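You operate a simulated robot arm through the tools that you are given. There is no shell and no other tool. Be economical: measure what you need, move in short steps, check, and stop when the job is done.

You run a simulated robot arm. Do the job below in one go: nothing can be reset, and whatever is moved stays where it is left.

JOB
Get ready for the layer on the card: clamp, bridge and a clean sampler.
Fine: tighten the end clamp, slide the bridge to that layer's tab, rinse the blue sampler and stand it back.

The check looks at the end state, three seconds after you hand in, the way a careful person would. Anything else that was tipped, shoved, dropped, spilled or broken makes it a failure.

ROBOT AND FRAMES
A 7-joint arm with a two-finger parallel gripper, fixed in place. Base frame: the origin is at the foot of the arm, x ahead of it, y to its left, z up; the work surface is at about z = 0.865. Units: m, rad, N and s.
With the tool pointing down near the work surface it reaches from about 0.3 to 0.7 m from the base axis. Its first joint turns from -1.152 to 1.152 rad. Payload 1.57 kg.
The tool frame sits at the grasp point between the pads (the TCP): z along the fingers, y along the line on which they close. The tips reach 0.03 m beyond it. The gripper opens to 0.11 m. The fingers are 0.024 m wide and 0.012 m thick; the gripper's body (0.048 by 0.112 m) begins 0.078 m behind the TCP.
Orientation is that of the tool frame in the base frame, as a unit quaternion [x, y, z, w]. With the fingers straight down and closing along the base's y, the tool's x points along the base's -x, its y along +y and its z along -z.

CONTROLS
- The arm moves only by the tool nudge_tool. Its argument "steps" is a list of rows, each a list of 7 numbers: the shift along the base's x, y, z in m, then the turn, a rotation vector about the base's x, y, z in rad, then the closure in counts, from 0 (fully open) to 255 (shut). In form: [[dx, dy, dz, rx, ry, rz, claw], ...]. A call has 1 to 12 rows; each row shifts and turns the commanded pose from where the row before left it. A row lasts 0.2 s, in which the tool goes at most 0.05 m and 0.15 rad; a call with a longer step from one row to the next is refused whole, and so is a gripper value outside its range. A pose out of reach is approached as far as the arm can. The call stops where the force on the tool passes 90 N (or 10 N more than at its start, if that is more) or the arm is blocked; 0.2 s more then pass. The fingers move at their own pace (about 0.108 m/s each) and stop on an object; they squeeze with about 42 N. The grip force told is the motor's: it shows also when the fingers shut on nothing. Time passes only in rows, and 0.2 s behind the last, so rows that do not move let the fingers close. It gives the time, the measured TCP pose, the force on the tool (base axes), the opening and the grip force at its end, in the units of the frame above (readings bear some noise).
- Cameras (640 x 400 px; columns grow to the right, rows downward): "scene" is fixed at [0.1742, -0.4039, 1.396]; the picture's right is [0.65, -0.76, 0.00], its down [-0.47, -0.41, -0.78] and it looks along [0.59, 0.51, -0.63] (base axes); focal length 277 px, centre (320, 200). "wrist" rides on the gripper at [-0.036, 0, -0.08] in the tool frame; the picture's right is [0.00, -1.00, 0.00], its down [0.97, 0.00, -0.24] and it looks along [0.24, 0.00, 0.97] (tool axes); focal length 218 px, centre (320, 200).
- snapshot(camera): a new picture of that camera. The clock stands still meanwhile.
- locate(camera, pixels): for up to 12 pixels [column, row] of the newest picture of that camera ("zoom" is the newest enlarged one), the place [x, y, z] in the base frame of the surface seen there, good to about 0.003 m. The clock stands still meanwhile.
- enlarge(camera, box): a new picture of the part [left, top, right, bottom] of that camera's present view, enlarged. The clock stands still meanwhile.
- finish_job(): hands the job in; it is judged then, once.

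Go step by step. Measure first, check grasps and placings, and put right what went wrong. The budget is 80 turns and 34 pictures, counting those below and the enlarged ones. Unless the task says otherwise, let go and move clear before handing in, and close with one line.

The tools are called after ">>>" by a JSON object that holds its "method" and its "body". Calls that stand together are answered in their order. nudge_tool: Moves the arm, as the interface text tells. Its arguments: {"type":"object","properties":{"steps":{"type":"array"}},"required":["steps"]} The other tools are called the same way: snapshot (camera) takes a picture; locate (camera, pixels) gives the place of the surface under pixels of a picture; enlarge (camera, box) takes an enlarged picture of a part of a camera's view; finish_job () hands the job in.

At the start:

```text
time_s: 0.0
ee_pos: [0.2923, -0.1839, 1.2373]
tcp_rot: [0.0, 1.0, 0.0, 0.0]
ft_force: [-0.1, -0.7, 0.2]
finger_gap: 0.1097
finger_force: 0.1
```

scene: 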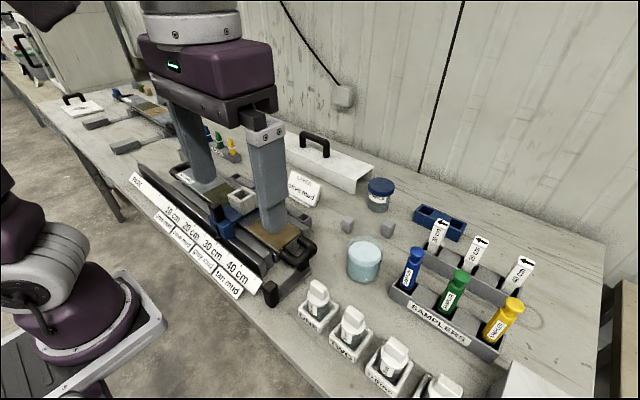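
wrist: 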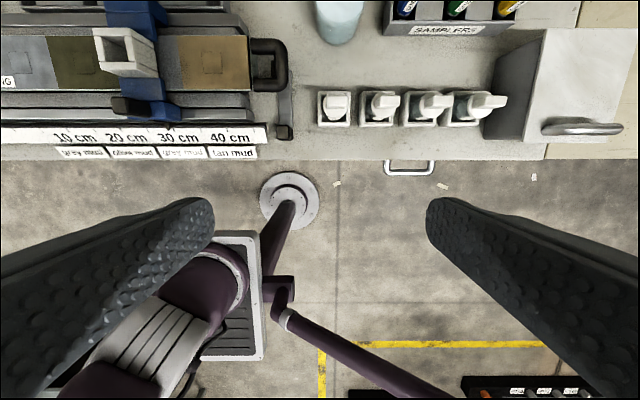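

The scene shows a core rail with a bridge, a card near (303,187), samplers at (412,268), (455,291), (500,320), and a beaker at (364,260). I'll enlarge the key regions first.

>>> {"method": "enlarge", "body": {"camera": "scene", "box": [120, 120, 340, 310]}}

>>> {"method": "enlarge", "body": {"camera": "scene", "box": [280, 160, 560, 400]}}

>>> {"method": "enlarge", "body": {"camera": "wrist", "box": [0, 0, 320, 180]}}

```text
2.11 times, centred on (230, 215) of scene
```

zoom: 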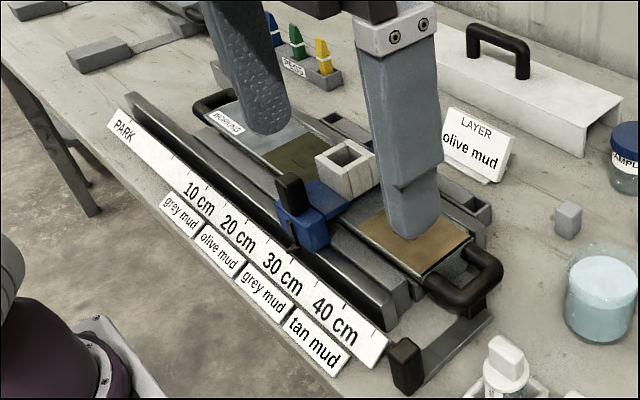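

```text
1.67 times, centred on (420, 280) of scene
```

zoom: 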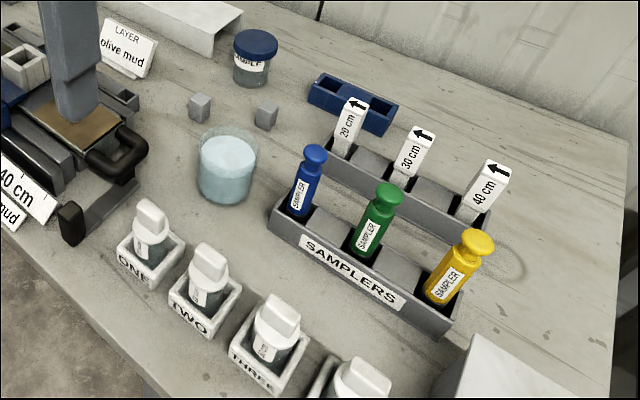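

```text
2.00 times, centred on (160, 90) of wrist
```

zoom: 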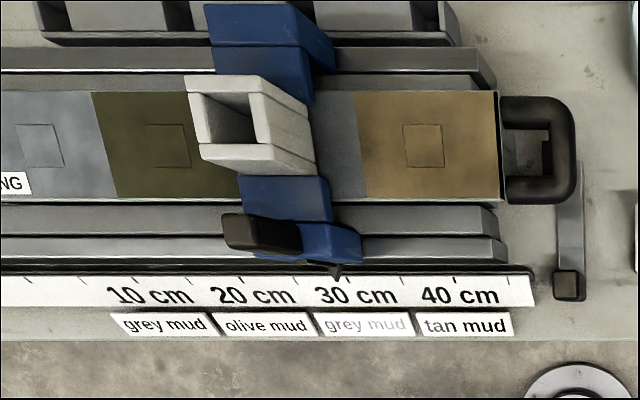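

The card reads "olive mud", whose tab sits at about 20 cm; the bridge pointer is at about 30 cm. The end clamp seems to be the lever with a dark knob at wrist (285,130). I'll locate the main features.

>>> {"method": "locate", "body": {"camera": "wrist", "pixels": [[285, 130], [285, 95], [270, 65], [168, 135], [130, 106], [112, 50], [133, 161], [182, 162], [74, 138], [124, 138], [174, 138], [224, 138]]}}

>>> {"method": "locate", "body": {"camera": "scene", "pixels": [[364, 246], [412, 255], [405, 283], [364, 275], [380, 185], [347, 222], [387, 226], [270, 290], [310, 243], [460, 275], [437, 225], [430, 310]]}}

>>> {"method": "enlarge", "body": {"camera": "scene", "box": [40, 70, 200, 170]}}

```text
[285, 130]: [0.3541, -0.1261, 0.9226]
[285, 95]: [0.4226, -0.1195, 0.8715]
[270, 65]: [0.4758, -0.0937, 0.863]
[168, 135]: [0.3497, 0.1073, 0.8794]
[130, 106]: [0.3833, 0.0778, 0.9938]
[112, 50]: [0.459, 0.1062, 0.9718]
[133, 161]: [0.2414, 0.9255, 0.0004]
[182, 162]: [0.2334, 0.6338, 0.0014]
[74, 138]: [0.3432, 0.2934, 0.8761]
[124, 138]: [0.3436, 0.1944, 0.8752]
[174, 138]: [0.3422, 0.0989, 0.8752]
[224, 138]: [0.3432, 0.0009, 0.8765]
```

```text
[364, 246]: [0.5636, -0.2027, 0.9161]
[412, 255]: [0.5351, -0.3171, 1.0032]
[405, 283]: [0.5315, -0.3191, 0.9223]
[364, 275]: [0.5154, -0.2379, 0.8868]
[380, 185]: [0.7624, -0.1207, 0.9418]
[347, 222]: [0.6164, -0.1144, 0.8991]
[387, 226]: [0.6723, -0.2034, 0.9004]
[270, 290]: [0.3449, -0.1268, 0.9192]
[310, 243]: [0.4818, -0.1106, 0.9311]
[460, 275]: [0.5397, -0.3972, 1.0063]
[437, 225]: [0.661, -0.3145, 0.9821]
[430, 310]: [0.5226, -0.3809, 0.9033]
```

```text
4.00 times, centred on (120, 120) of scene
```

zoom: 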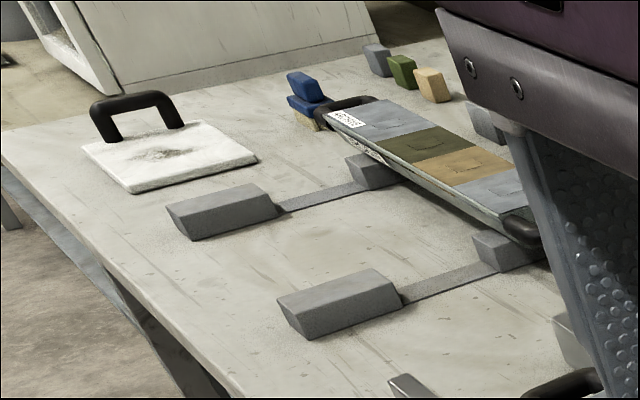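

The knob is at (0.354,-0.126,0.92) with a flat arm at z≈0.87 behind it. I'll move above the end of the rail for a closer view.

>>> {"method": "nudge_tool", "body": {"steps": [[0.04, 0.025, 0, 0, 0, 0, 0], [0.04, 0.025, 0, 0, 0, 0, 0], [0.04, 0.025, 0, 0, 0, 0, 0], [0.02, 0.02, 0, 0, 0, 0, 0], [0, 0, 0, 0, 0, 0, 0]]}}

>>> {"method": "snapshot", "body": {"camera": "wrist"}}

>>> {"method": "enlarge", "body": {"camera": "scene", "box": [230, 200, 350, 310]}}

```text
time_s: 1.2
ee_pos: [0.4335, -0.0897, 1.238]
tcp_rot: [0.0, 1.0, -0.001, 0.0]
ft_force: [-1.0, 0.6, 0.1]
finger_gap: 0.1101
finger_force: 0.1
```

```text
27 pictures are left
```

wrist: 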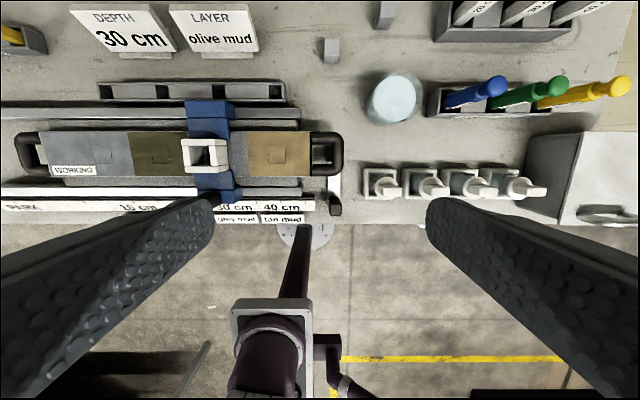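

```text
3.64 times, centred on (290, 255) of scene
```

zoom: 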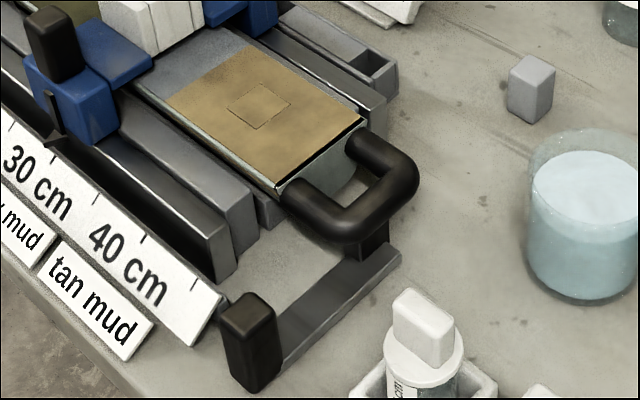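

The cards at wrist (122,30) read DEPTH 30 cm and LAYER olive mud. I'll zoom in on the clamp and the scale.

>>> {"method": "enlarge", "body": {"camera": "wrist", "box": [260, 110, 380, 230]}}

>>> {"method": "locate", "body": {"camera": "wrist", "pixels": [[335, 203], [335, 180], [324, 133], [342, 155], [310, 155], [304, 115], [296, 195], [208, 158], [215, 190], [210, 108], [335, 192], [218, 198]]}}

```text
3.33 times, centred on (320, 170) of wrist
```

zoom: 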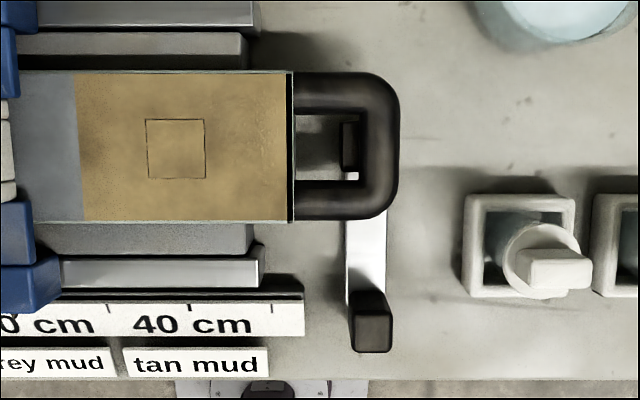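

```text
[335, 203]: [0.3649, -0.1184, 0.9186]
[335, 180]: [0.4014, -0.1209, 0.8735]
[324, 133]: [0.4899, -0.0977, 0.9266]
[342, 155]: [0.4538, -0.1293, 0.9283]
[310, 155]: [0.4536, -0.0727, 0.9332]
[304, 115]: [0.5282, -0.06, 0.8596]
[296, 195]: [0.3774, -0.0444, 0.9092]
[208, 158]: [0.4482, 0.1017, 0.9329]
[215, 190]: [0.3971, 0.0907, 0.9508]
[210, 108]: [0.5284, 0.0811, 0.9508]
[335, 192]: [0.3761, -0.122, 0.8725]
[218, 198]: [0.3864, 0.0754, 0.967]
```

The tray end is at y≈-0.06, and the clamp has a flat bar with a dark jaw block under the handle, so it may slide along y. I'll tilt the wrist camera to look at it from the -y side and find out how it works.

>>> {"method": "nudge_tool", "body": {"steps": [[0, -0.04, -0.02, 0.15, 0, 0, 0], [0, -0.04, -0.02, 0.15, 0, 0, 0], [0, -0.04, -0.02, 0.15, 0, 0, 0], [0, -0.03, -0.03, 0.15, 0, 0, 0], [0, -0.03, -0.03, 0.1, 0, 0, 0], [0, 0, 0, 0, 0, 0, 0]]}}

>>> {"method": "snapshot", "body": {"camera": "wrist"}}

```text
time_s: 2.6
ee_pos: [0.4325, -0.2703, 1.1171]
tcp_rot: [0.0, 0.939, 0.343, 0.0]
ft_force: [0.0, 0.5, 0.4]
finger_gap: 0.1098
finger_force: 0.0
```

```text
24 pictures are left
```

wrist: 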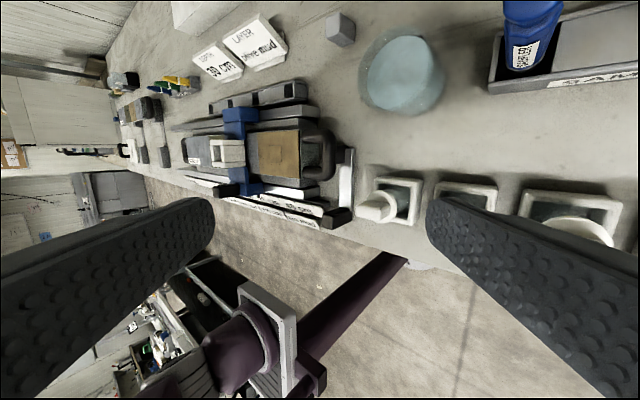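

>>> {"method": "enlarge", "body": {"camera": "wrist", "box": [240, 110, 380, 240]}}

>>> {"method": "enlarge", "body": {"camera": "scene", "box": [150, 130, 320, 310]}}

```text
3.08 times, centred on (310, 175) of wrist
```

zoom: 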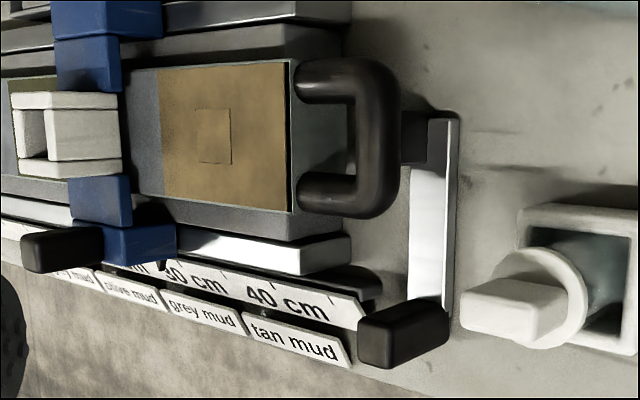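

```text
2.22 times, centred on (235, 220) of scene
```

zoom: 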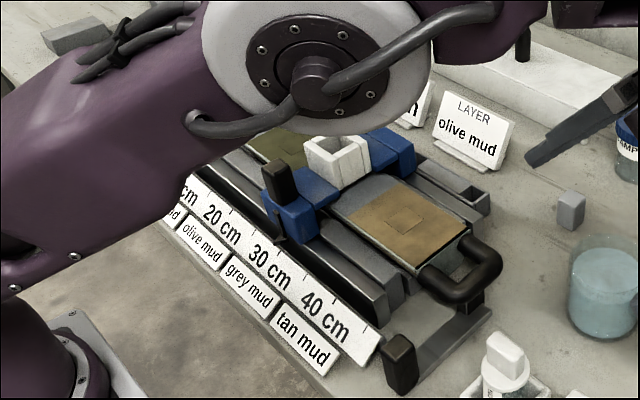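

The clamp is a slider: knob, flat bar, and a jaw that meets the tray end inside the handle. It gets tightened by pushing +y. I'll measure the knob and the jaw.

>>> {"method": "locate", "body": {"camera": "wrist", "pixels": [[325, 222], [342, 222], [325, 214], [336, 211], [350, 216], [328, 228], [340, 155], [349, 152], [301, 150], [314, 160], [313, 193], [345, 165]]}}

>>> {"method": "locate", "body": {"camera": "scene", "pixels": [[255, 281], [256, 293], [254, 304], [250, 282], [260, 283], [260, 295], [251, 294], [313, 312], [283, 305], [273, 273]]}}

```text
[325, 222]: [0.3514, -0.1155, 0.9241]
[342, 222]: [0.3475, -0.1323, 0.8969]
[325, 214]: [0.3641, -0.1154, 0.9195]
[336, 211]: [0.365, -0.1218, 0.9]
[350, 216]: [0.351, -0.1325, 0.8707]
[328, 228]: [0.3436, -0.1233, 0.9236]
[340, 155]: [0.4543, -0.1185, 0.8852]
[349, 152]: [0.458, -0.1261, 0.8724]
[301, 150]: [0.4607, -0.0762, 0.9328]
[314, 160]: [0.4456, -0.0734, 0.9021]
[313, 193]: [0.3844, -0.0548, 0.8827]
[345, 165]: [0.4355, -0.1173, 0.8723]
```

```text
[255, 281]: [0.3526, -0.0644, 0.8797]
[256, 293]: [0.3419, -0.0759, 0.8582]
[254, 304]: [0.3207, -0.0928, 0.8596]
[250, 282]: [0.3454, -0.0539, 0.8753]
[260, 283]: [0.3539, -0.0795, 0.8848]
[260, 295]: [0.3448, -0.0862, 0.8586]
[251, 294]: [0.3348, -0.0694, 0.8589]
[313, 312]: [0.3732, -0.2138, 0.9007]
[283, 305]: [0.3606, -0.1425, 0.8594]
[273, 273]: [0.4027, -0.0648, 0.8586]
```

The knob spans x 0.343–0.365, y -0.133 to -0.111, and its top is at 0.923. I'll straighten up, close the fingers and come down on the knob's -y side to push it.

>>> {"method": "nudge_tool", "body": {"steps": [[-0.016, 0.018, 0, -0.15, 0, 0, 255], [-0.016, 0.018, 0, -0.15, 0, 0, 255], [-0.016, 0.018, -0.01, -0.15, 0, 0, 255], [-0.016, 0.018, -0.02, -0.15, 0, 0, 255], [-0.0145, 0.018, -0.03, -0.1, 0, 0, 255], [0, 0, 0, 0, 0, 0, 255], [0, 0, 0, 0, 0, 0, 255]]}}

```text
time_s: 4.2
ee_pos: [0.3539, -0.179, 1.0579]
tcp_rot: [0.0, 1.0, -0.001, 0.0]
ft_force: [-0.5, 0.8, -0.4]
finger_gap: 0.0
finger_force: 21.5
```

The vial holder edge is near y≈-0.175, so I'll shift to y=-0.155 and descend to TCP z 0.922.

>>> {"method": "nudge_tool", "body": {"steps": [[0, 0.024, -0.03, 0, 0, 0, 255], [0, 0, -0.04, 0, 0, 0, 255], [0, 0, -0.04, 0, 0, 0, 255], [0, 0, -0.026, 0, 0, 0, 255], [0, 0, 0, 0, 0, 0, 255]]}}

>>> {"method": "enlarge", "body": {"camera": "scene", "box": [200, 180, 370, 320]}}

```text
time_s: 5.4
ee_pos: [0.3529, -0.1556, 0.9197]
tcp_rot: [0.001, 1.0, 0.0, -0.001]
ft_force: [-0.1, 0.9, -0.4]
finger_gap: 0.0
finger_force: 21.5
```

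```text
2.86 times, centred on (285, 250) of scene
```

zoom: 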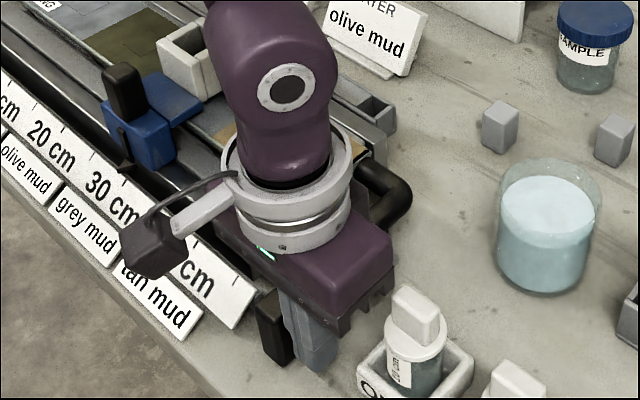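

Fingers are just on the -y side of the knob with the vial holder clear. I'll push +y in small steps.

>>> {"method": "nudge_tool", "body": {"steps": [[0, 0.01, 0, 0, 0, 0, 255], [0, 0.008, 0, 0, 0, 0, 255], [0, 0.008, 0, 0, 0, 0, 255], [0, 0.008, 0, 0, 0, 0, 255]]}}

```text
time_s: 6.4
ee_pos: [0.3534, -0.1206, 0.9207]
tcp_rot: [0.0, 1.0, 0.0, 0.0]
ft_force: [-2.7, -4.2, 2.9]
finger_gap: 0.0
finger_force: 21.3
```

The knob slides with about 4 N of drag. I'll carry on toward contact.

>>> {"method": "nudge_tool", "body": {"steps": [[0, 0.006, 0, 0, 0, 0, 255], [0, 0.006, 0, 0, 0, 0, 255], [0, 0.006, 0, 0, 0, 0, 255]]}}

>>> {"method": "enlarge", "body": {"camera": "scene", "box": [200, 180, 370, 320]}}

```text
time_s: 7.3
ee_pos: [0.3547, -0.1117, 0.9205]
tcp_rot: [0.007, 1.0, -0.005, 0.002]
ft_force: [-5.3, -31.2, -8.3]
finger_gap: 0.0002
finger_force: 21.1
stopped in row 3: the force on the tool passed its limit (the readings are from after the stop); the commanded pose is now the measured one
```

```text
2.86 times, centred on (285, 250) of scene
```

zoom: 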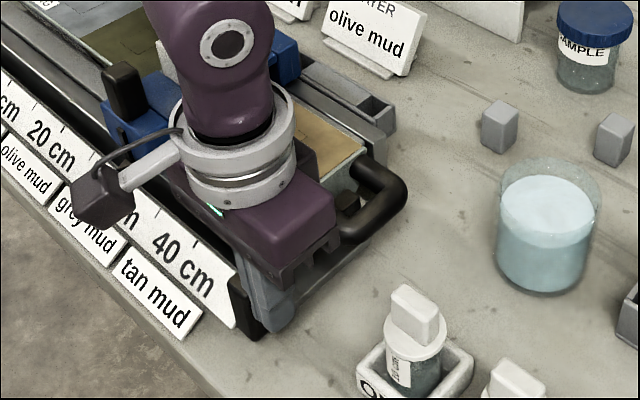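

Firm contact after about 33 mm of travel. I'll back off, rise, and check that the jaw is against the tray.

>>> {"method": "nudge_tool", "body": {"steps": [[0, -0.02, 0, 0, 0, 0, 255], [0, 0, 0.05, 0, 0, 0, 255], [0.01, 0.0, 0.05, 0, 0, 0, 255], [0.03, 0, 0.05, 0, 0, 0, 255], [0.03, 0, 0, 0, 0, 0, 255]]}}

>>> {"method": "enlarge", "body": {"camera": "wrist", "box": [180, 60, 400, 240]}}

>>> {"method": "enlarge", "body": {"camera": "scene", "box": [220, 200, 330, 310]}}

```text
refused: row 3 steps farther than a row can; nothing moved
```

```text
2.22 times, centred on (290, 150) of wrist
```

zoom: 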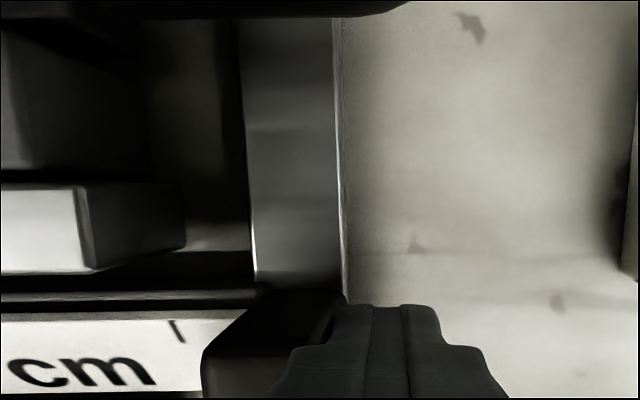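

```text
3.64 times, centred on (275, 255) of scene
```

zoom: 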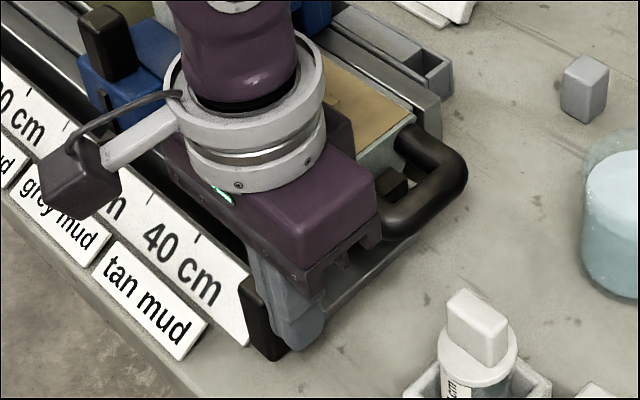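

Row 3 was over the limit, so I'll redo the retreat with smaller steps.

>>> {"method": "nudge_tool", "body": {"steps": [[0, -0.02, 0, 0, 0, 0, 255], [0, 0, 0.048, 0, 0, 0, 255], [0.0, 0.0, 0.048, 0, 0, 0, 255], [0.02, 0, 0.04, 0, 0, 0, 255], [0.03, 0, 0, 0, 0, 0, 255], [0, 0, 0, 0, 0, 0, 255]]}}

>>> {"method": "enlarge", "body": {"camera": "wrist", "box": [180, 60, 400, 240]}}

```text
time_s: 8.7
ee_pos: [0.4045, -0.1293, 1.0581]
tcp_rot: [0.006, 1.0, -0.005, 0.002]
ft_force: [0.3, 0.5, 0.6]
finger_gap: 0.0
finger_force: 21.5
```

```text
2.22 times, centred on (290, 150) of wrist
```

zoom: 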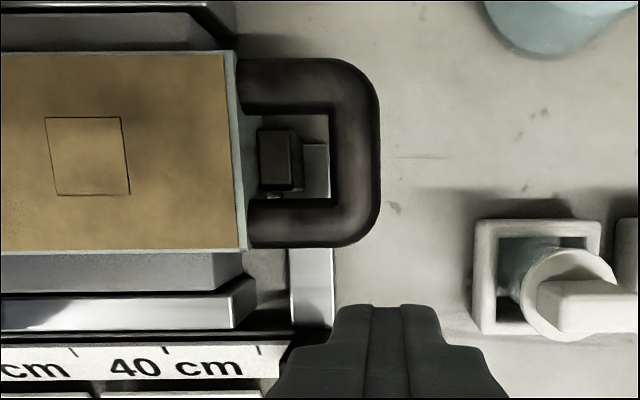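

The jaw (zoom 275,158) is now close to the tray end (zoom 240). I'll measure whether any gap is left.

>>> {"method": "locate", "body": {"camera": "zoom", "pixels": [[263, 140], [275, 158], [293, 158], [261, 175], [238, 150], [246, 125], [250, 180], [315, 170], [272, 193], [310, 290], [240, 305], [280, 350]]}}

>>> {"method": "snapshot", "body": {"camera": "scene"}}

```text
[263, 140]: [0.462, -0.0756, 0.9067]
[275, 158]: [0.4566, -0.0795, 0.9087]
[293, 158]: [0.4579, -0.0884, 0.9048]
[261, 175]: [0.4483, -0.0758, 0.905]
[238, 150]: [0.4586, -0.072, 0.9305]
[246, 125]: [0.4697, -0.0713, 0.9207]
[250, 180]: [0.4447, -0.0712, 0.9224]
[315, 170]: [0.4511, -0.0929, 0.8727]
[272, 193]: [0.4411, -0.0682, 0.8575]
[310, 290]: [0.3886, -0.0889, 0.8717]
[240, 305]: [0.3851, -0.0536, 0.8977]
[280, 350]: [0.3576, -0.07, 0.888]
```

```text
16 pictures are left
```

scene: 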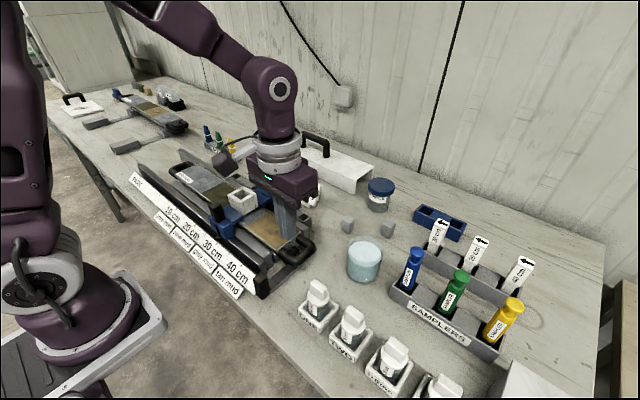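

The jaw's front (y≈-0.074) is flush with the tray end (y≈-0.072), so the clamp is tight. Next I'll look at the bridge and the olive tab from above.

>>> {"method": "nudge_tool", "body": {"steps": [[0, 0.02, 0.045, 0, 0, 0, 255], [0, 0.045, 0.015, 0, 0, 0, 255], [-0.01, 0.048, 0, 0, 0, 0, 255], [-0.01, 0.048, 0, 0, 0, 0, 255], [0, 0.045, 0, 0, 0, 0, 255], [0, 0.045, 0, 0, 0, 0, 255], [0, 0.02, 0, 0, 0, 0, 255], [0, 0, 0, 0, 0, 0, 255]]}}

>>> {"method": "enlarge", "body": {"camera": "wrist", "box": [200, 100, 440, 250]}}

```text
time_s: 10.5
ee_pos: [0.3832, 0.1418, 1.1176]
tcp_rot: [0.005, 1.0, -0.003, 0.001]
ft_force: [0.1, -0.2, 0.7]
finger_gap: 0.0
finger_force: 21.4
```

```text
2.67 times, centred on (320, 175) of wrist
```

zoom: 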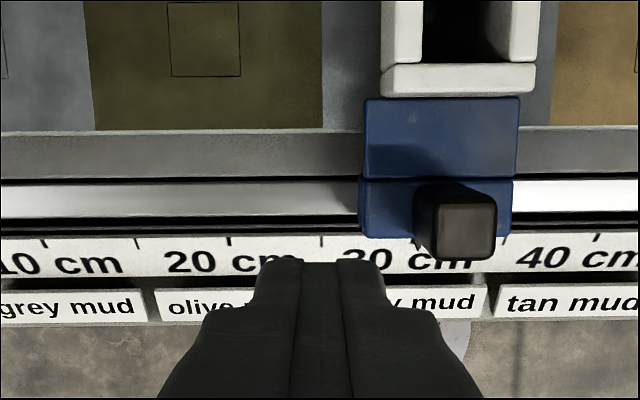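

The olive core square, the 20 cm tick (zoom 228,240) and the olive tab line up. The bridge sits at the 30 cm tick. I'll measure the ticks, tab and knob exactly.

>>> {"method": "locate", "body": {"camera": "zoom", "pixels": [[43, 243], [228, 240], [320, 240], [598, 238], [160, 305], [496, 300], [467, 230], [367, 150], [516, 150], [205, 40], [437, 78], [440, 245]]}}

```text
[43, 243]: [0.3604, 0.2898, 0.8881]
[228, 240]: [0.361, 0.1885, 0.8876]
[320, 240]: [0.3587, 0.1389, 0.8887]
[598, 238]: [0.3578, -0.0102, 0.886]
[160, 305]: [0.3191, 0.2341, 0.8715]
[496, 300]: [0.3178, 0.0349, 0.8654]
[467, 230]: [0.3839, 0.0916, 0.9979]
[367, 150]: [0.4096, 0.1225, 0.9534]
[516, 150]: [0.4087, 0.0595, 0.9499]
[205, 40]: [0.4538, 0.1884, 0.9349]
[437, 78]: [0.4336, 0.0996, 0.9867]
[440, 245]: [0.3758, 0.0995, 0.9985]
```

Ticks fit 20 cm at y=0.189; the bridge centre and knob are at y≈0.091 (30 cm), so it needs +0.098. I'll open the fingers partly and come down over the knob at (0.386,0.091).

>>> {"method": "nudge_tool", "body": {"steps": [[0.002, -0.03, 0, 0, 0, 0, 100], [0, -0.021, 0, 0, 0, 0, 100], [0, 0, 0, 0, 0, 0, 100], [0, 0, -0.04, 0, 0, 0, 100], [0, 0, -0.04, 0, 0, 0, 100], [0, 0, -0.042, 0, 0, 0, 100], [0, 0, 0, 0, 0, 0, 100]]}}

>>> {"method": "snapshot", "body": {"camera": "wrist"}}

```text
time_s: 12.1
ee_pos: [0.3854, 0.0906, 0.9961]
tcp_rot: [0.005, 1.0, -0.004, 0.002]
ft_force: [0.1, 0.6, 0.5]
finger_gap: 0.0667
finger_force: 0.1
```

```text
14 pictures are left
```

wrist: 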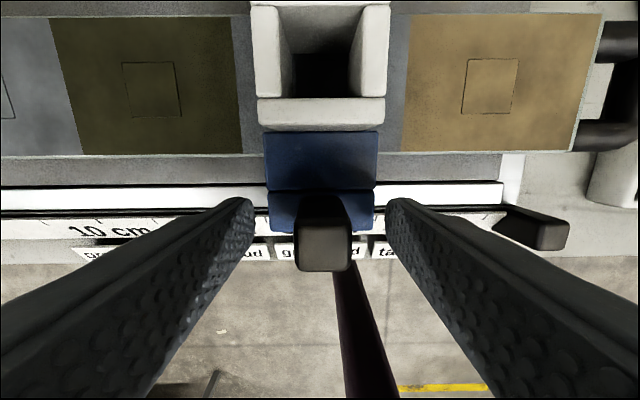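

The knob (322,250) is centred between the fingers. I'll close on it.

>>> {"method": "nudge_tool", "body": {"steps": [[0, 0, 0, 0, 0, 0, 255], [0, 0, 0, 0, 0, 0, 255], [0, 0, 0, 0, 0, 0, 255]]}}

```text
time_s: 12.9
ee_pos: [0.3867, 0.092, 0.9947]
tcp_rot: [0.005, 1.0, -0.004, 0.001]
ft_force: [-0.5, -2.9, -9.2]
finger_gap: 0.0239
finger_force: 36.3
```

Gripped, with a 24 mm gap. I'll slide +y by 0.098 in small rows.

>>> {"method": "nudge_tool", "body": {"steps": [[0, 0.008, 0, 0, 0, 0, 255], [0, 0.01, 0, 0, 0, 0, 255], [0, 0.01, 0, 0, 0, 0, 255], [0, 0.01, 0, 0, 0, 0, 255], [0, 0.01, 0, 0, 0, 0, 255], [0, 0.01, 0, 0, 0, 0, 255], [0, 0.01, 0, 0, 0, 0, 255], [0, 0.01, 0, 0, 0, 0, 255], [0, 0.01, 0, 0, 0, 0, 255], [0, 0.01, 0, 0, 0, 0, 255], [0, 0, 0, 0, 0, 0, 255]]}}

```text
time_s: 15.3
ee_pos: [0.386, 0.1902, 0.9958]
tcp_rot: [0.005, 1.0, -0.004, 0.003]
ft_force: [-12.5, 0.7, 8.2]
finger_gap: 0.0237
finger_force: 35.9
```

Moved to y≈0.190 with low force. I'll release, lift, and check the position.

>>> {"method": "nudge_tool", "body": {"steps": [[0, 0, 0, 0, 0, 0, 100], [0, 0, 0, 0, 0, 0, 100], [0, 0, 0.04, 0, 0, 0, 100], [0, 0, 0.04, 0, 0, 0, 100], [0, 0, 0.04, 0, 0, 0, 100], [0, 0, 0, 0, 0, 0, 100]]}}

>>> {"method": "enlarge", "body": {"camera": "wrist", "box": [200, 80, 440, 230]}}

```text
time_s: 16.7
ee_pos: [0.3865, 0.1892, 1.1142]
tcp_rot: [0.005, 1.0, -0.004, 0.002]
ft_force: [0.4, -0.3, -0.3]
finger_gap: 0.067
finger_force: 0.0
```

```text
2.67 times, centred on (320, 155) of wrist
```

zoom: 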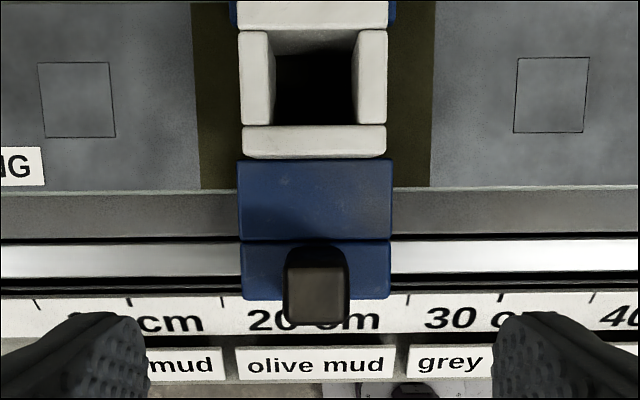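

The bridge (zoom 315) is centred over the olive tab (316) and the olive core. Now I'll move to view the blue sampler and the wash beaker.

>>> {"method": "nudge_tool", "body": {"steps": [[0.01, 0, 0.045, 0, 0, 0, 0], [0.01, -0.045, 0, 0, 0, 0, 0], [0.01, -0.045, 0, 0, 0, 0, 0], [0.01, -0.045, 0, 0, 0, 0, 0], [0.01, -0.045, 0, 0, 0, 0, 0], [0.01, -0.045, 0, 0, 0, 0, 0], [0.01, -0.045, 0, 0, 0, 0, 0], [0.01, -0.045, 0, 0, 0, 0, 0], [0.01, -0.045, 0, 0, 0, 0, 0], [0.01, -0.045, 0, 0, 0, 0, 0], [0.01, -0.045, 0, 0, 0, 0, 0], [0, 0, 0, 0, 0, 0, 0]]}}

>>> {"method": "snapshot", "body": {"camera": "wrist"}}

>>> {"method": "enlarge", "body": {"camera": "scene", "box": [330, 190, 540, 360]}}

```text
time_s: 19.3
ee_pos: [0.4974, -0.2614, 1.1599]
tcp_rot: [0.005, 1.0, -0.004, 0.001]
ft_force: [0.3, 1.3, -0.2]
finger_gap: 0.1098
finger_force: 0.0
```

```text
12 pictures are left
```

wrist: 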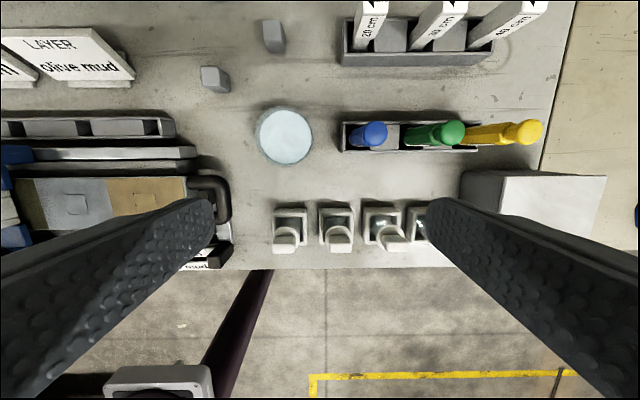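

```text
2.35 times, centred on (435, 275) of scene
```

zoom: 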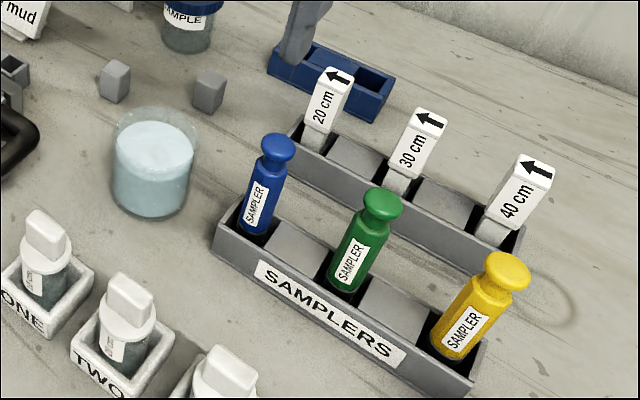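

I'll locate sampler features (head at 372,134; beaker rim around 284,135).

>>> {"method": "locate", "body": {"camera": "wrist", "pixels": [[376, 132], [376, 124], [385, 134], [354, 138], [349, 146], [343, 137], [284, 135], [284, 108], [284, 163], [257, 135], [312, 135], [284, 167]]}}

>>> {"method": "locate", "body": {"camera": "zoom", "pixels": [[276, 142], [274, 157], [268, 180], [258, 205], [252, 228], [240, 218], [225, 232], [153, 150], [113, 150], [197, 150], [153, 112], [153, 212]]}}

```text
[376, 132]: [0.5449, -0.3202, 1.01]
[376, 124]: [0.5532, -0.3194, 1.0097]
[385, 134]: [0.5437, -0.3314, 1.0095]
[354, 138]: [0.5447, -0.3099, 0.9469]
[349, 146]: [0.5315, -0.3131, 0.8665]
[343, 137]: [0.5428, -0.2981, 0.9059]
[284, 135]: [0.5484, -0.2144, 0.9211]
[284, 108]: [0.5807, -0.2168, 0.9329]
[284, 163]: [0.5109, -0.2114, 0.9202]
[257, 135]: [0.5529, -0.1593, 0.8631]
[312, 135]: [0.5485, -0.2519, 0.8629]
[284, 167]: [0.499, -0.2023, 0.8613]
```

```text
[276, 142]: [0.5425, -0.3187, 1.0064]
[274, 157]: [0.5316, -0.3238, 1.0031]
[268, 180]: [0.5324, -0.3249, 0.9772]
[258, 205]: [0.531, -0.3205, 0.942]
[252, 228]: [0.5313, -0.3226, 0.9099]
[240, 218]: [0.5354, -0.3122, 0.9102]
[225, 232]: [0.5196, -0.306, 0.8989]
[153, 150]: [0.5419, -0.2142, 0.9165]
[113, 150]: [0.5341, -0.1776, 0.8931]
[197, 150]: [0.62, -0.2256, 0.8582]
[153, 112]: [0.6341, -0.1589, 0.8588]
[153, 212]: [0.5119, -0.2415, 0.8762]
```

Sampler axis ≈ (0.542,-0.320), z from 0.867 to 1.01. Beaker centre ≈ (0.547,-0.214), water 0.918, rim ≈0.933. I'll move above the sampler and check alignment.

>>> {"method": "nudge_tool", "body": {"steps": [[0.02, -0.03, -0.02, 0, 0, 0, 130], [0.0246, -0.0286, -0.02, 0, 0, 0, 130], [0, 0, -0.03, 0, 0, 0, 130], [0, 0, -0.025, 0, 0, 0, 130], [0, 0, 0, 0, 0, 0, 130]]}}

>>> {"method": "snapshot", "body": {"camera": "wrist"}}

```text
time_s: 20.5
ee_pos: [0.5411, -0.3202, 1.0646]
tcp_rot: [0.005, 1.0, -0.004, 0.002]
ft_force: [-0.5, -0.1, 0.1]
finger_gap: 0.054
finger_force: 0.1
```

```text
10 pictures are left
```

wrist: 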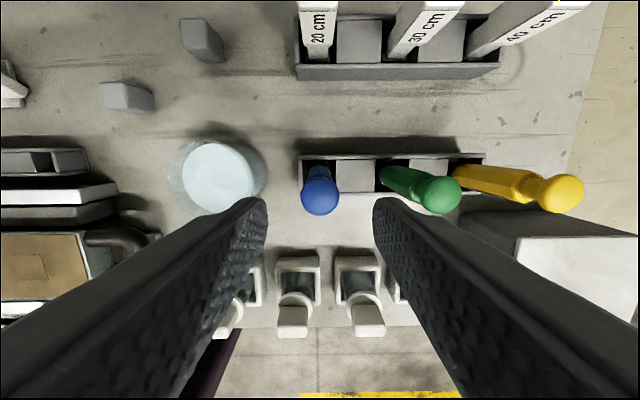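

The head is at (320,193), slightly ahead of the grasp line. I'll measure its edges.

>>> {"method": "locate", "body": {"camera": "wrist", "pixels": [[320, 193], [320, 176], [320, 211], [303, 193], [337, 193], [215, 178], [215, 144], [215, 212], [175, 178], [260, 178], [303, 170], [338, 168]]}}

```text
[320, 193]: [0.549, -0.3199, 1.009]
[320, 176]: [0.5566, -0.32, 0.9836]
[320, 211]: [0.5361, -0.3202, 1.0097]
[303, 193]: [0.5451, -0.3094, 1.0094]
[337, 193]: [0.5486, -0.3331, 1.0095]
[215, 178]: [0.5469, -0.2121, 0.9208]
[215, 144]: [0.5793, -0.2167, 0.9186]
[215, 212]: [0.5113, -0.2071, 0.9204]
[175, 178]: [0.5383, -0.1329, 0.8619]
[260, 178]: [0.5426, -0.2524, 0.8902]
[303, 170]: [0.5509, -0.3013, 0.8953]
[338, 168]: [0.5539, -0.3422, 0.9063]
```

The head centre is ≈(0.546,-0.3205), so I'll adjust x by +0.005 and descend to z 0.962.

>>> {"method": "nudge_tool", "body": {"steps": [[0.005, 0, -0.005, 0, 0, 0, 130], [0, 0, -0.03, 0, 0, 0, 130], [0, 0, -0.03, 0, 0, 0, 130], [0, 0, -0.02, 0, 0, 0, 130], [0, 0, -0.018, 0, 0, 0, 130], [0, 0, 0, 0, 0, 0, 130]]}}

>>> {"method": "enlarge", "body": {"camera": "scene", "box": [330, 190, 540, 360]}}

```text
time_s: 21.9
ee_pos: [0.5452, -0.3191, 0.9622]
tcp_rot: [0.005, 1.0, -0.004, 0.001]
ft_force: [-1.2, 0.5, -0.7]
finger_gap: 0.0537
finger_force: 0.1
```

```text
2.35 times, centred on (435, 275) of scene
```

zoom: 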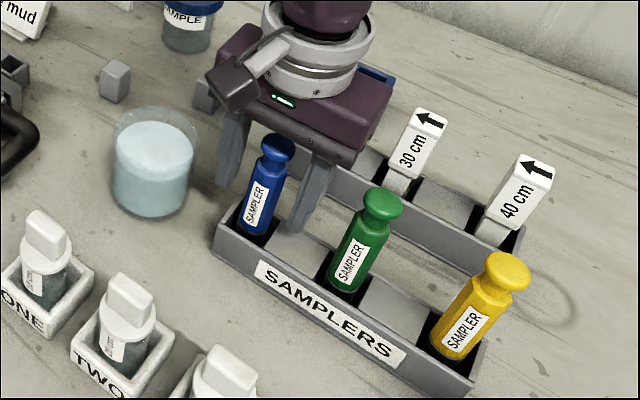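

The fingers straddle the sampler. I'll close and lift slightly.

>>> {"method": "nudge_tool", "body": {"steps": [[0, 0, 0, 0, 0, 0, 255], [0, 0, 0, 0, 0, 0, 255], [0, 0, 0, 0, 0, 0, 255]]}}

```text
time_s: 22.7
ee_pos: [0.5464, -0.3184, 0.9625]
tcp_rot: [0.005, 1.0, -0.005, 0.002]
ft_force: [0.3, 0.1, -1.3]
finger_gap: 0.0234
finger_force: 35.7
```

It holds at 23 mm. I'll lift straight up by 0.095.

>>> {"method": "nudge_tool", "body": {"steps": [[0, 0, 0.015, 0, 0, 0, 255], [0, 0, 0.02, 0, 0, 0, 255], [0, 0, 0.03, 0, 0, 0, 255], [0, 0, 0.03, 0, 0, 0, 255], [0, 0, 0, 0, 0, 0, 255]]}}

>>> {"method": "snapshot", "body": {"camera": "scene"}}

```text
time_s: 23.9
ee_pos: [0.5461, -0.3193, 1.0581]
tcp_rot: [0.005, 1.0, -0.005, 0.002]
ft_force: [0.1, -0.1, -1.3]
finger_gap: 0.0233
finger_force: 35.6
```

```text
8 pictures are left
```

scene: 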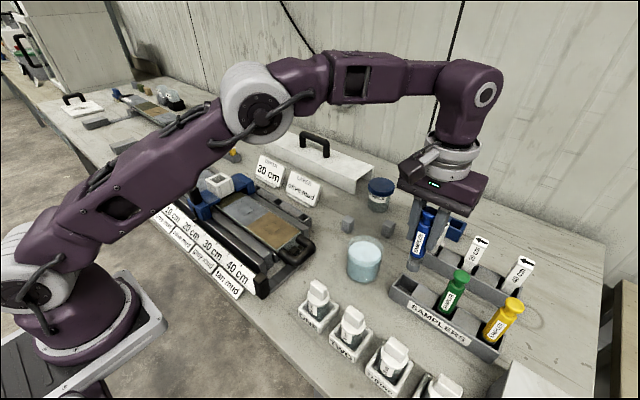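

The sampler is lifted clear. I'll carry it over the beaker (dy +0.106).

>>> {"method": "nudge_tool", "body": {"steps": [[0, 0.02, 0, 0, 0, 0, 255], [0, 0.03, 0, 0, 0, 0, 255], [0, 0.03, 0, 0, 0, 0, 255], [0, 0.026, 0, 0, 0, 0, 255], [0, 0, 0, 0, 0, 0, 255]]}}

>>> {"method": "enlarge", "body": {"camera": "scene", "box": [300, 170, 440, 300]}}

```text
time_s: 25.1
ee_pos: [0.5474, -0.2118, 1.0569]
tcp_rot: [0.005, 1.0, -0.005, 0.001]
ft_force: [-0.3, 0.8, -1.8]
finger_gap: 0.0235
finger_force: 35.8
```

```text
3.08 times, centred on (370, 235) of scene
```

zoom: 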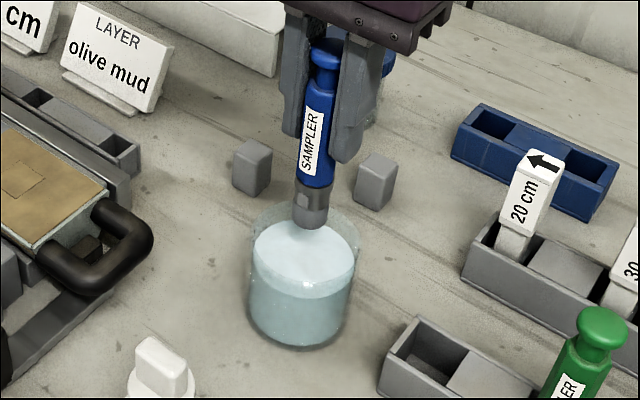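

The sampler's metal tip is centred over the beaker. I'll dip it gently and swirl a little.

>>> {"method": "nudge_tool", "body": {"steps": [[0, 0, -0.02, 0, 0, 0, 255], [0, 0, -0.02, 0, 0, 0, 255], [0, 0, -0.02, 0, 0, 0, 255], [0, 0, -0.015, 0, 0, 0, 255], [0, 0, -0.007, 0, 0, 0, 255], [0, 0, 0, 0, 0, 0, 255], [0, 0, 0, 0, 0, 0, 255]]}}

>>> {"method": "enlarge", "body": {"camera": "scene", "box": [300, 170, 440, 300]}}

```text
time_s: 26.7
ee_pos: [0.5469, -0.214, 0.9748]
tcp_rot: [0.006, 1.0, -0.004, 0.002]
ft_force: [-0.6, -0.4, -0.6]
finger_gap: 0.0232
finger_force: 35.5
```

```text
3.08 times, centred on (370, 235) of scene
```

zoom: 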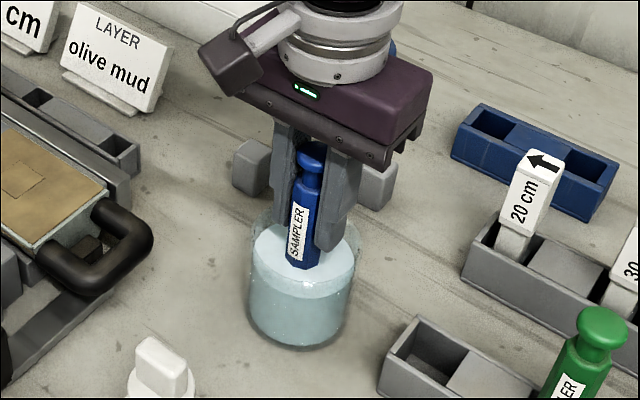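

The tip is submerged. I'll swirl gently by a few mm and dwell.

>>> {"method": "nudge_tool", "body": {"steps": [[0.005, 0, 0, 0, 0, 0, 255], [-0.005, 0.005, 0, 0, 0, 0, 255], [-0.005, -0.005, 0, 0, 0, 0, 255], [0.005, -0.005, 0, 0, 0, 0, 255], [0.005, 0.005, 0, 0, 0, 0, 255], [-0.005, 0.005, 0, 0, 0, 0, 255], [-0.005, -0.005, 0, 0, 0, 0, 255], [0.005, -0.005, 0, 0, 0, 0, 255], [0, 0.005, 0, 0, 0, 0, 255], [0, 0, 0, 0, 0, 0, 255], [0, 0, 0, 0, 0, 0, 255], [0, 0, 0, 0, 0, 0, 255]]}}

>>> {"method": "nudge_tool", "body": {"steps": [[0, 0, 0.01, 0, 0, 0, 255], [0, 0, 0.015, 0, 0, 0, 255], [0, 0, 0.02, 0, 0, 0, 255], [0, 0, 0.02, 0, 0, 0, 255], [0, 0, 0.02, 0, 0, 0, 255], [0, 0, 0, 0, 0, 0, 255], [0, 0, 0, 0, 0, 0, 255], [0, 0, 0, 0, 0, 0, 255]]}}

```text
time_s: 29.3
ee_pos: [0.5458, -0.213, 0.9747]
tcp_rot: [0.005, 1.0, -0.005, 0.002]
ft_force: [-1.2, 0.0, -0.9]
finger_gap: 0.0235
finger_force: 35.7
```

```text
time_s: 31.1
ee_pos: [0.5461, -0.2127, 1.0624]
tcp_rot: [0.006, 1.0, -0.004, 0.002]
ft_force: [1.4, 0.0, -0.1]
finger_gap: 0.0235
finger_force: 35.9
```

Rinsed and lifted out. I'll carry it back over its slot at y≈-0.319.

>>> {"method": "nudge_tool", "body": {"steps": [[0, -0.02, 0, 0, 0, 0, 255], [0, -0.03, 0, 0, 0, 0, 255], [0, -0.03, 0, 0, 0, 0, 255], [0, -0.026, 0, 0, 0, 0, 255], [0, 0, 0, 0, 0, 0, 255]]}}

>>> {"method": "enlarge", "body": {"camera": "scene", "box": [350, 180, 500, 320]}}

```text
time_s: 32.3
ee_pos: [0.5457, -0.3198, 1.0608]
tcp_rot: [0.005, 1.0, -0.004, 0.002]
ft_force: [0.4, 0.3, -1.2]
finger_gap: 0.0233
finger_force: 35.4
```

```text
2.86 times, centred on (425, 250) of scene
```

zoom: 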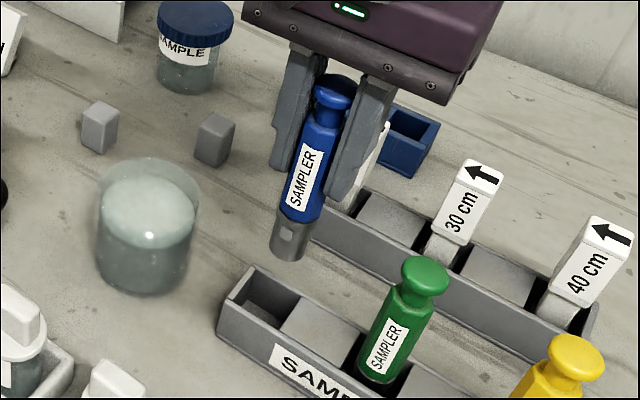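

The water has turned cloudy, so the rinse took. I'll lower the sampler back into its slot.

>>> {"method": "nudge_tool", "body": {"steps": [[0, 0.0005, -0.03, 0, 0, 0, 255], [0, 0, -0.025, 0, 0, 0, 255], [0, 0, -0.02, 0, 0, 0, 255], [0, 0, -0.012, 0, 0, 0, 255], [0, 0, -0.006, 0, 0, 0, 255], [0, 0, -0.003, 0, 0, 0, 255], [0, 0, 0, 0, 0, 0, 255]]}}

```text
time_s: 33.9
ee_pos: [0.5461, -0.3189, 0.9639]
tcp_rot: [0.005, 1.0, -0.004, 0.002]
ft_force: [-0.1, -0.1, -0.5]
finger_gap: 0.0234
finger_force: 35.8
```

It reached the original height (0.964) with no contact force, so I'll lower another 1.5 mm, release, and rise.

>>> {"method": "nudge_tool", "body": {"steps": [[0, 0, -0.0015, 0, 0, 0, 255], [0, 0, 0, 0, 0, 0, 255], [0, 0, 0, 0, 0, 0, 180], [0, 0, 0, 0, 0, 0, 130], [0, 0, 0, 0, 0, 0, 130], [0, 0, 0.02, 0, 0, 0, 130], [0, 0, 0.03, 0, 0, 0, 130], [0, 0, 0.04, 0, 0, 0, 130], [0, 0, 0.045, 0, 0, 0, 130], [-0.03, 0, 0.03, 0, 0, 0, 130], [-0.045, 0, 0, 0, 0, 0, 130], [-0.045, 0, 0, 0, 0, 0, 130]]}}

>>> {"method": "snapshot", "body": {"camera": "scene"}}

>>> {"method": "snapshot", "body": {"camera": "wrist"}}

```text
time_s: 36.5
ee_pos: [0.4257, -0.3189, 1.1284]
tcp_rot: [0.005, 1.0, -0.004, 0.002]
ft_force: [-0.4, 0.6, 0.1]
finger_gap: 0.0542
finger_force: 0.1
```

```text
4 pictures are left
```

scene: 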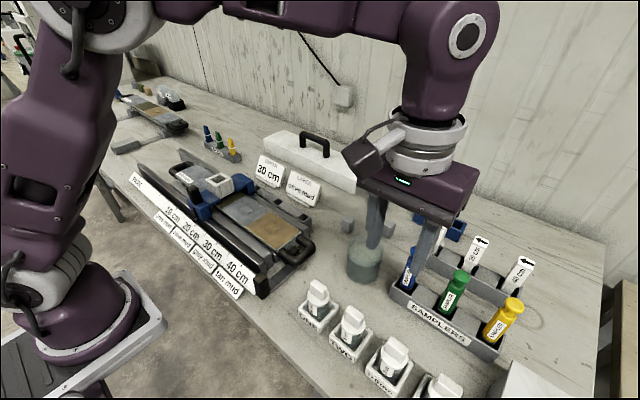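

```text
3 pictures are left
```

wrist: 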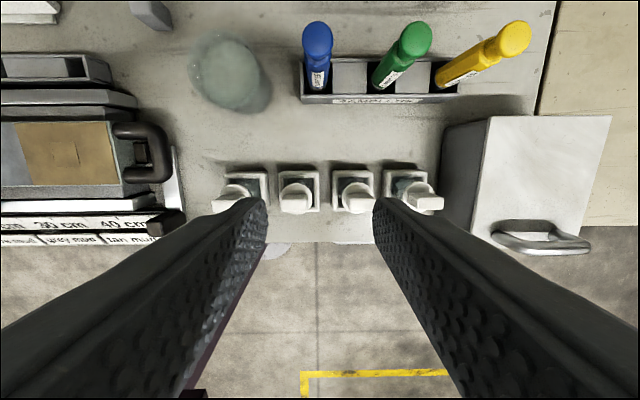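

The sampler stands in its slot and everything else is undisturbed. One last check: I'll look straight down on the clamp jaw to confirm there's no gap.

>>> {"method": "nudge_tool", "body": {"steps": [[0, 0.045, 0, 0, 0, 0, 130], [0, 0.045, 0, 0, 0, 0, 130], [0, 0.045, 0, 0, 0, 0, 130], [0, 0.045, -0.015, 0, 0, 0, 130], [0, 0.045, -0.02, 0, 0, 0, 130], [0, 0.022, -0.04, 0, 0, 0, 130], [0, 0, -0.01, 0, 0, 0, 130], [0, 0, 0, 0, 0, 0, 130]]}}

>>> {"method": "enlarge", "body": {"camera": "wrist", "box": [260, 120, 380, 220]}}

```text
time_s: 38.3
ee_pos: [0.4235, -0.0722, 1.0422]
tcp_rot: [0.004, 1.0, -0.004, 0.002]
ft_force: [0.1, -1.7, 0.0]
finger_gap: 0.0539
finger_force: 0.0
```

```text
4.00 times, centred on (320, 170) of wrist
```

zoom: 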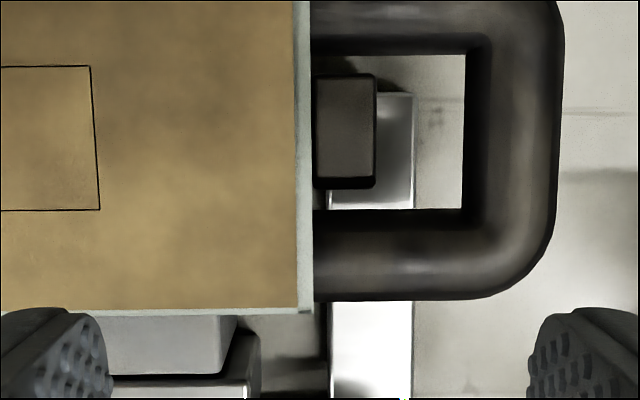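

The jaw's left edge (zoom 314) is flush with the tray end (zoom 312), so the clamp is tight. I'll rise clear before handing in.

>>> {"method": "nudge_tool", "body": {"steps": [[0, 0, 0.045, 0, 0, 0, 0], [-0.02, -0.02, 0.04, 0, 0, 0, 0], [0, 0, 0.045, 0, 0, 0, 0], [0, 0, 0, 0, 0, 0, 0]]}}

```text
time_s: 39.3
ee_pos: [0.4069, -0.0921, 1.1727]
tcp_rot: [0.005, 1.0, -0.004, 0.002]
ft_force: [0.2, 0.3, -0.5]
finger_gap: 0.1101
finger_force: 0.0
```

The arm is clear at z 1.17 with the gripper empty, so I'm handing in.

>>> {"method": "finish_job", "body": {}}

```text
The job is handed in.
```

The end clamp is tight against the tray, the bridge is at the olive mud tab (20 cm), and the blue sampler is rinsed and standing back in its slot.
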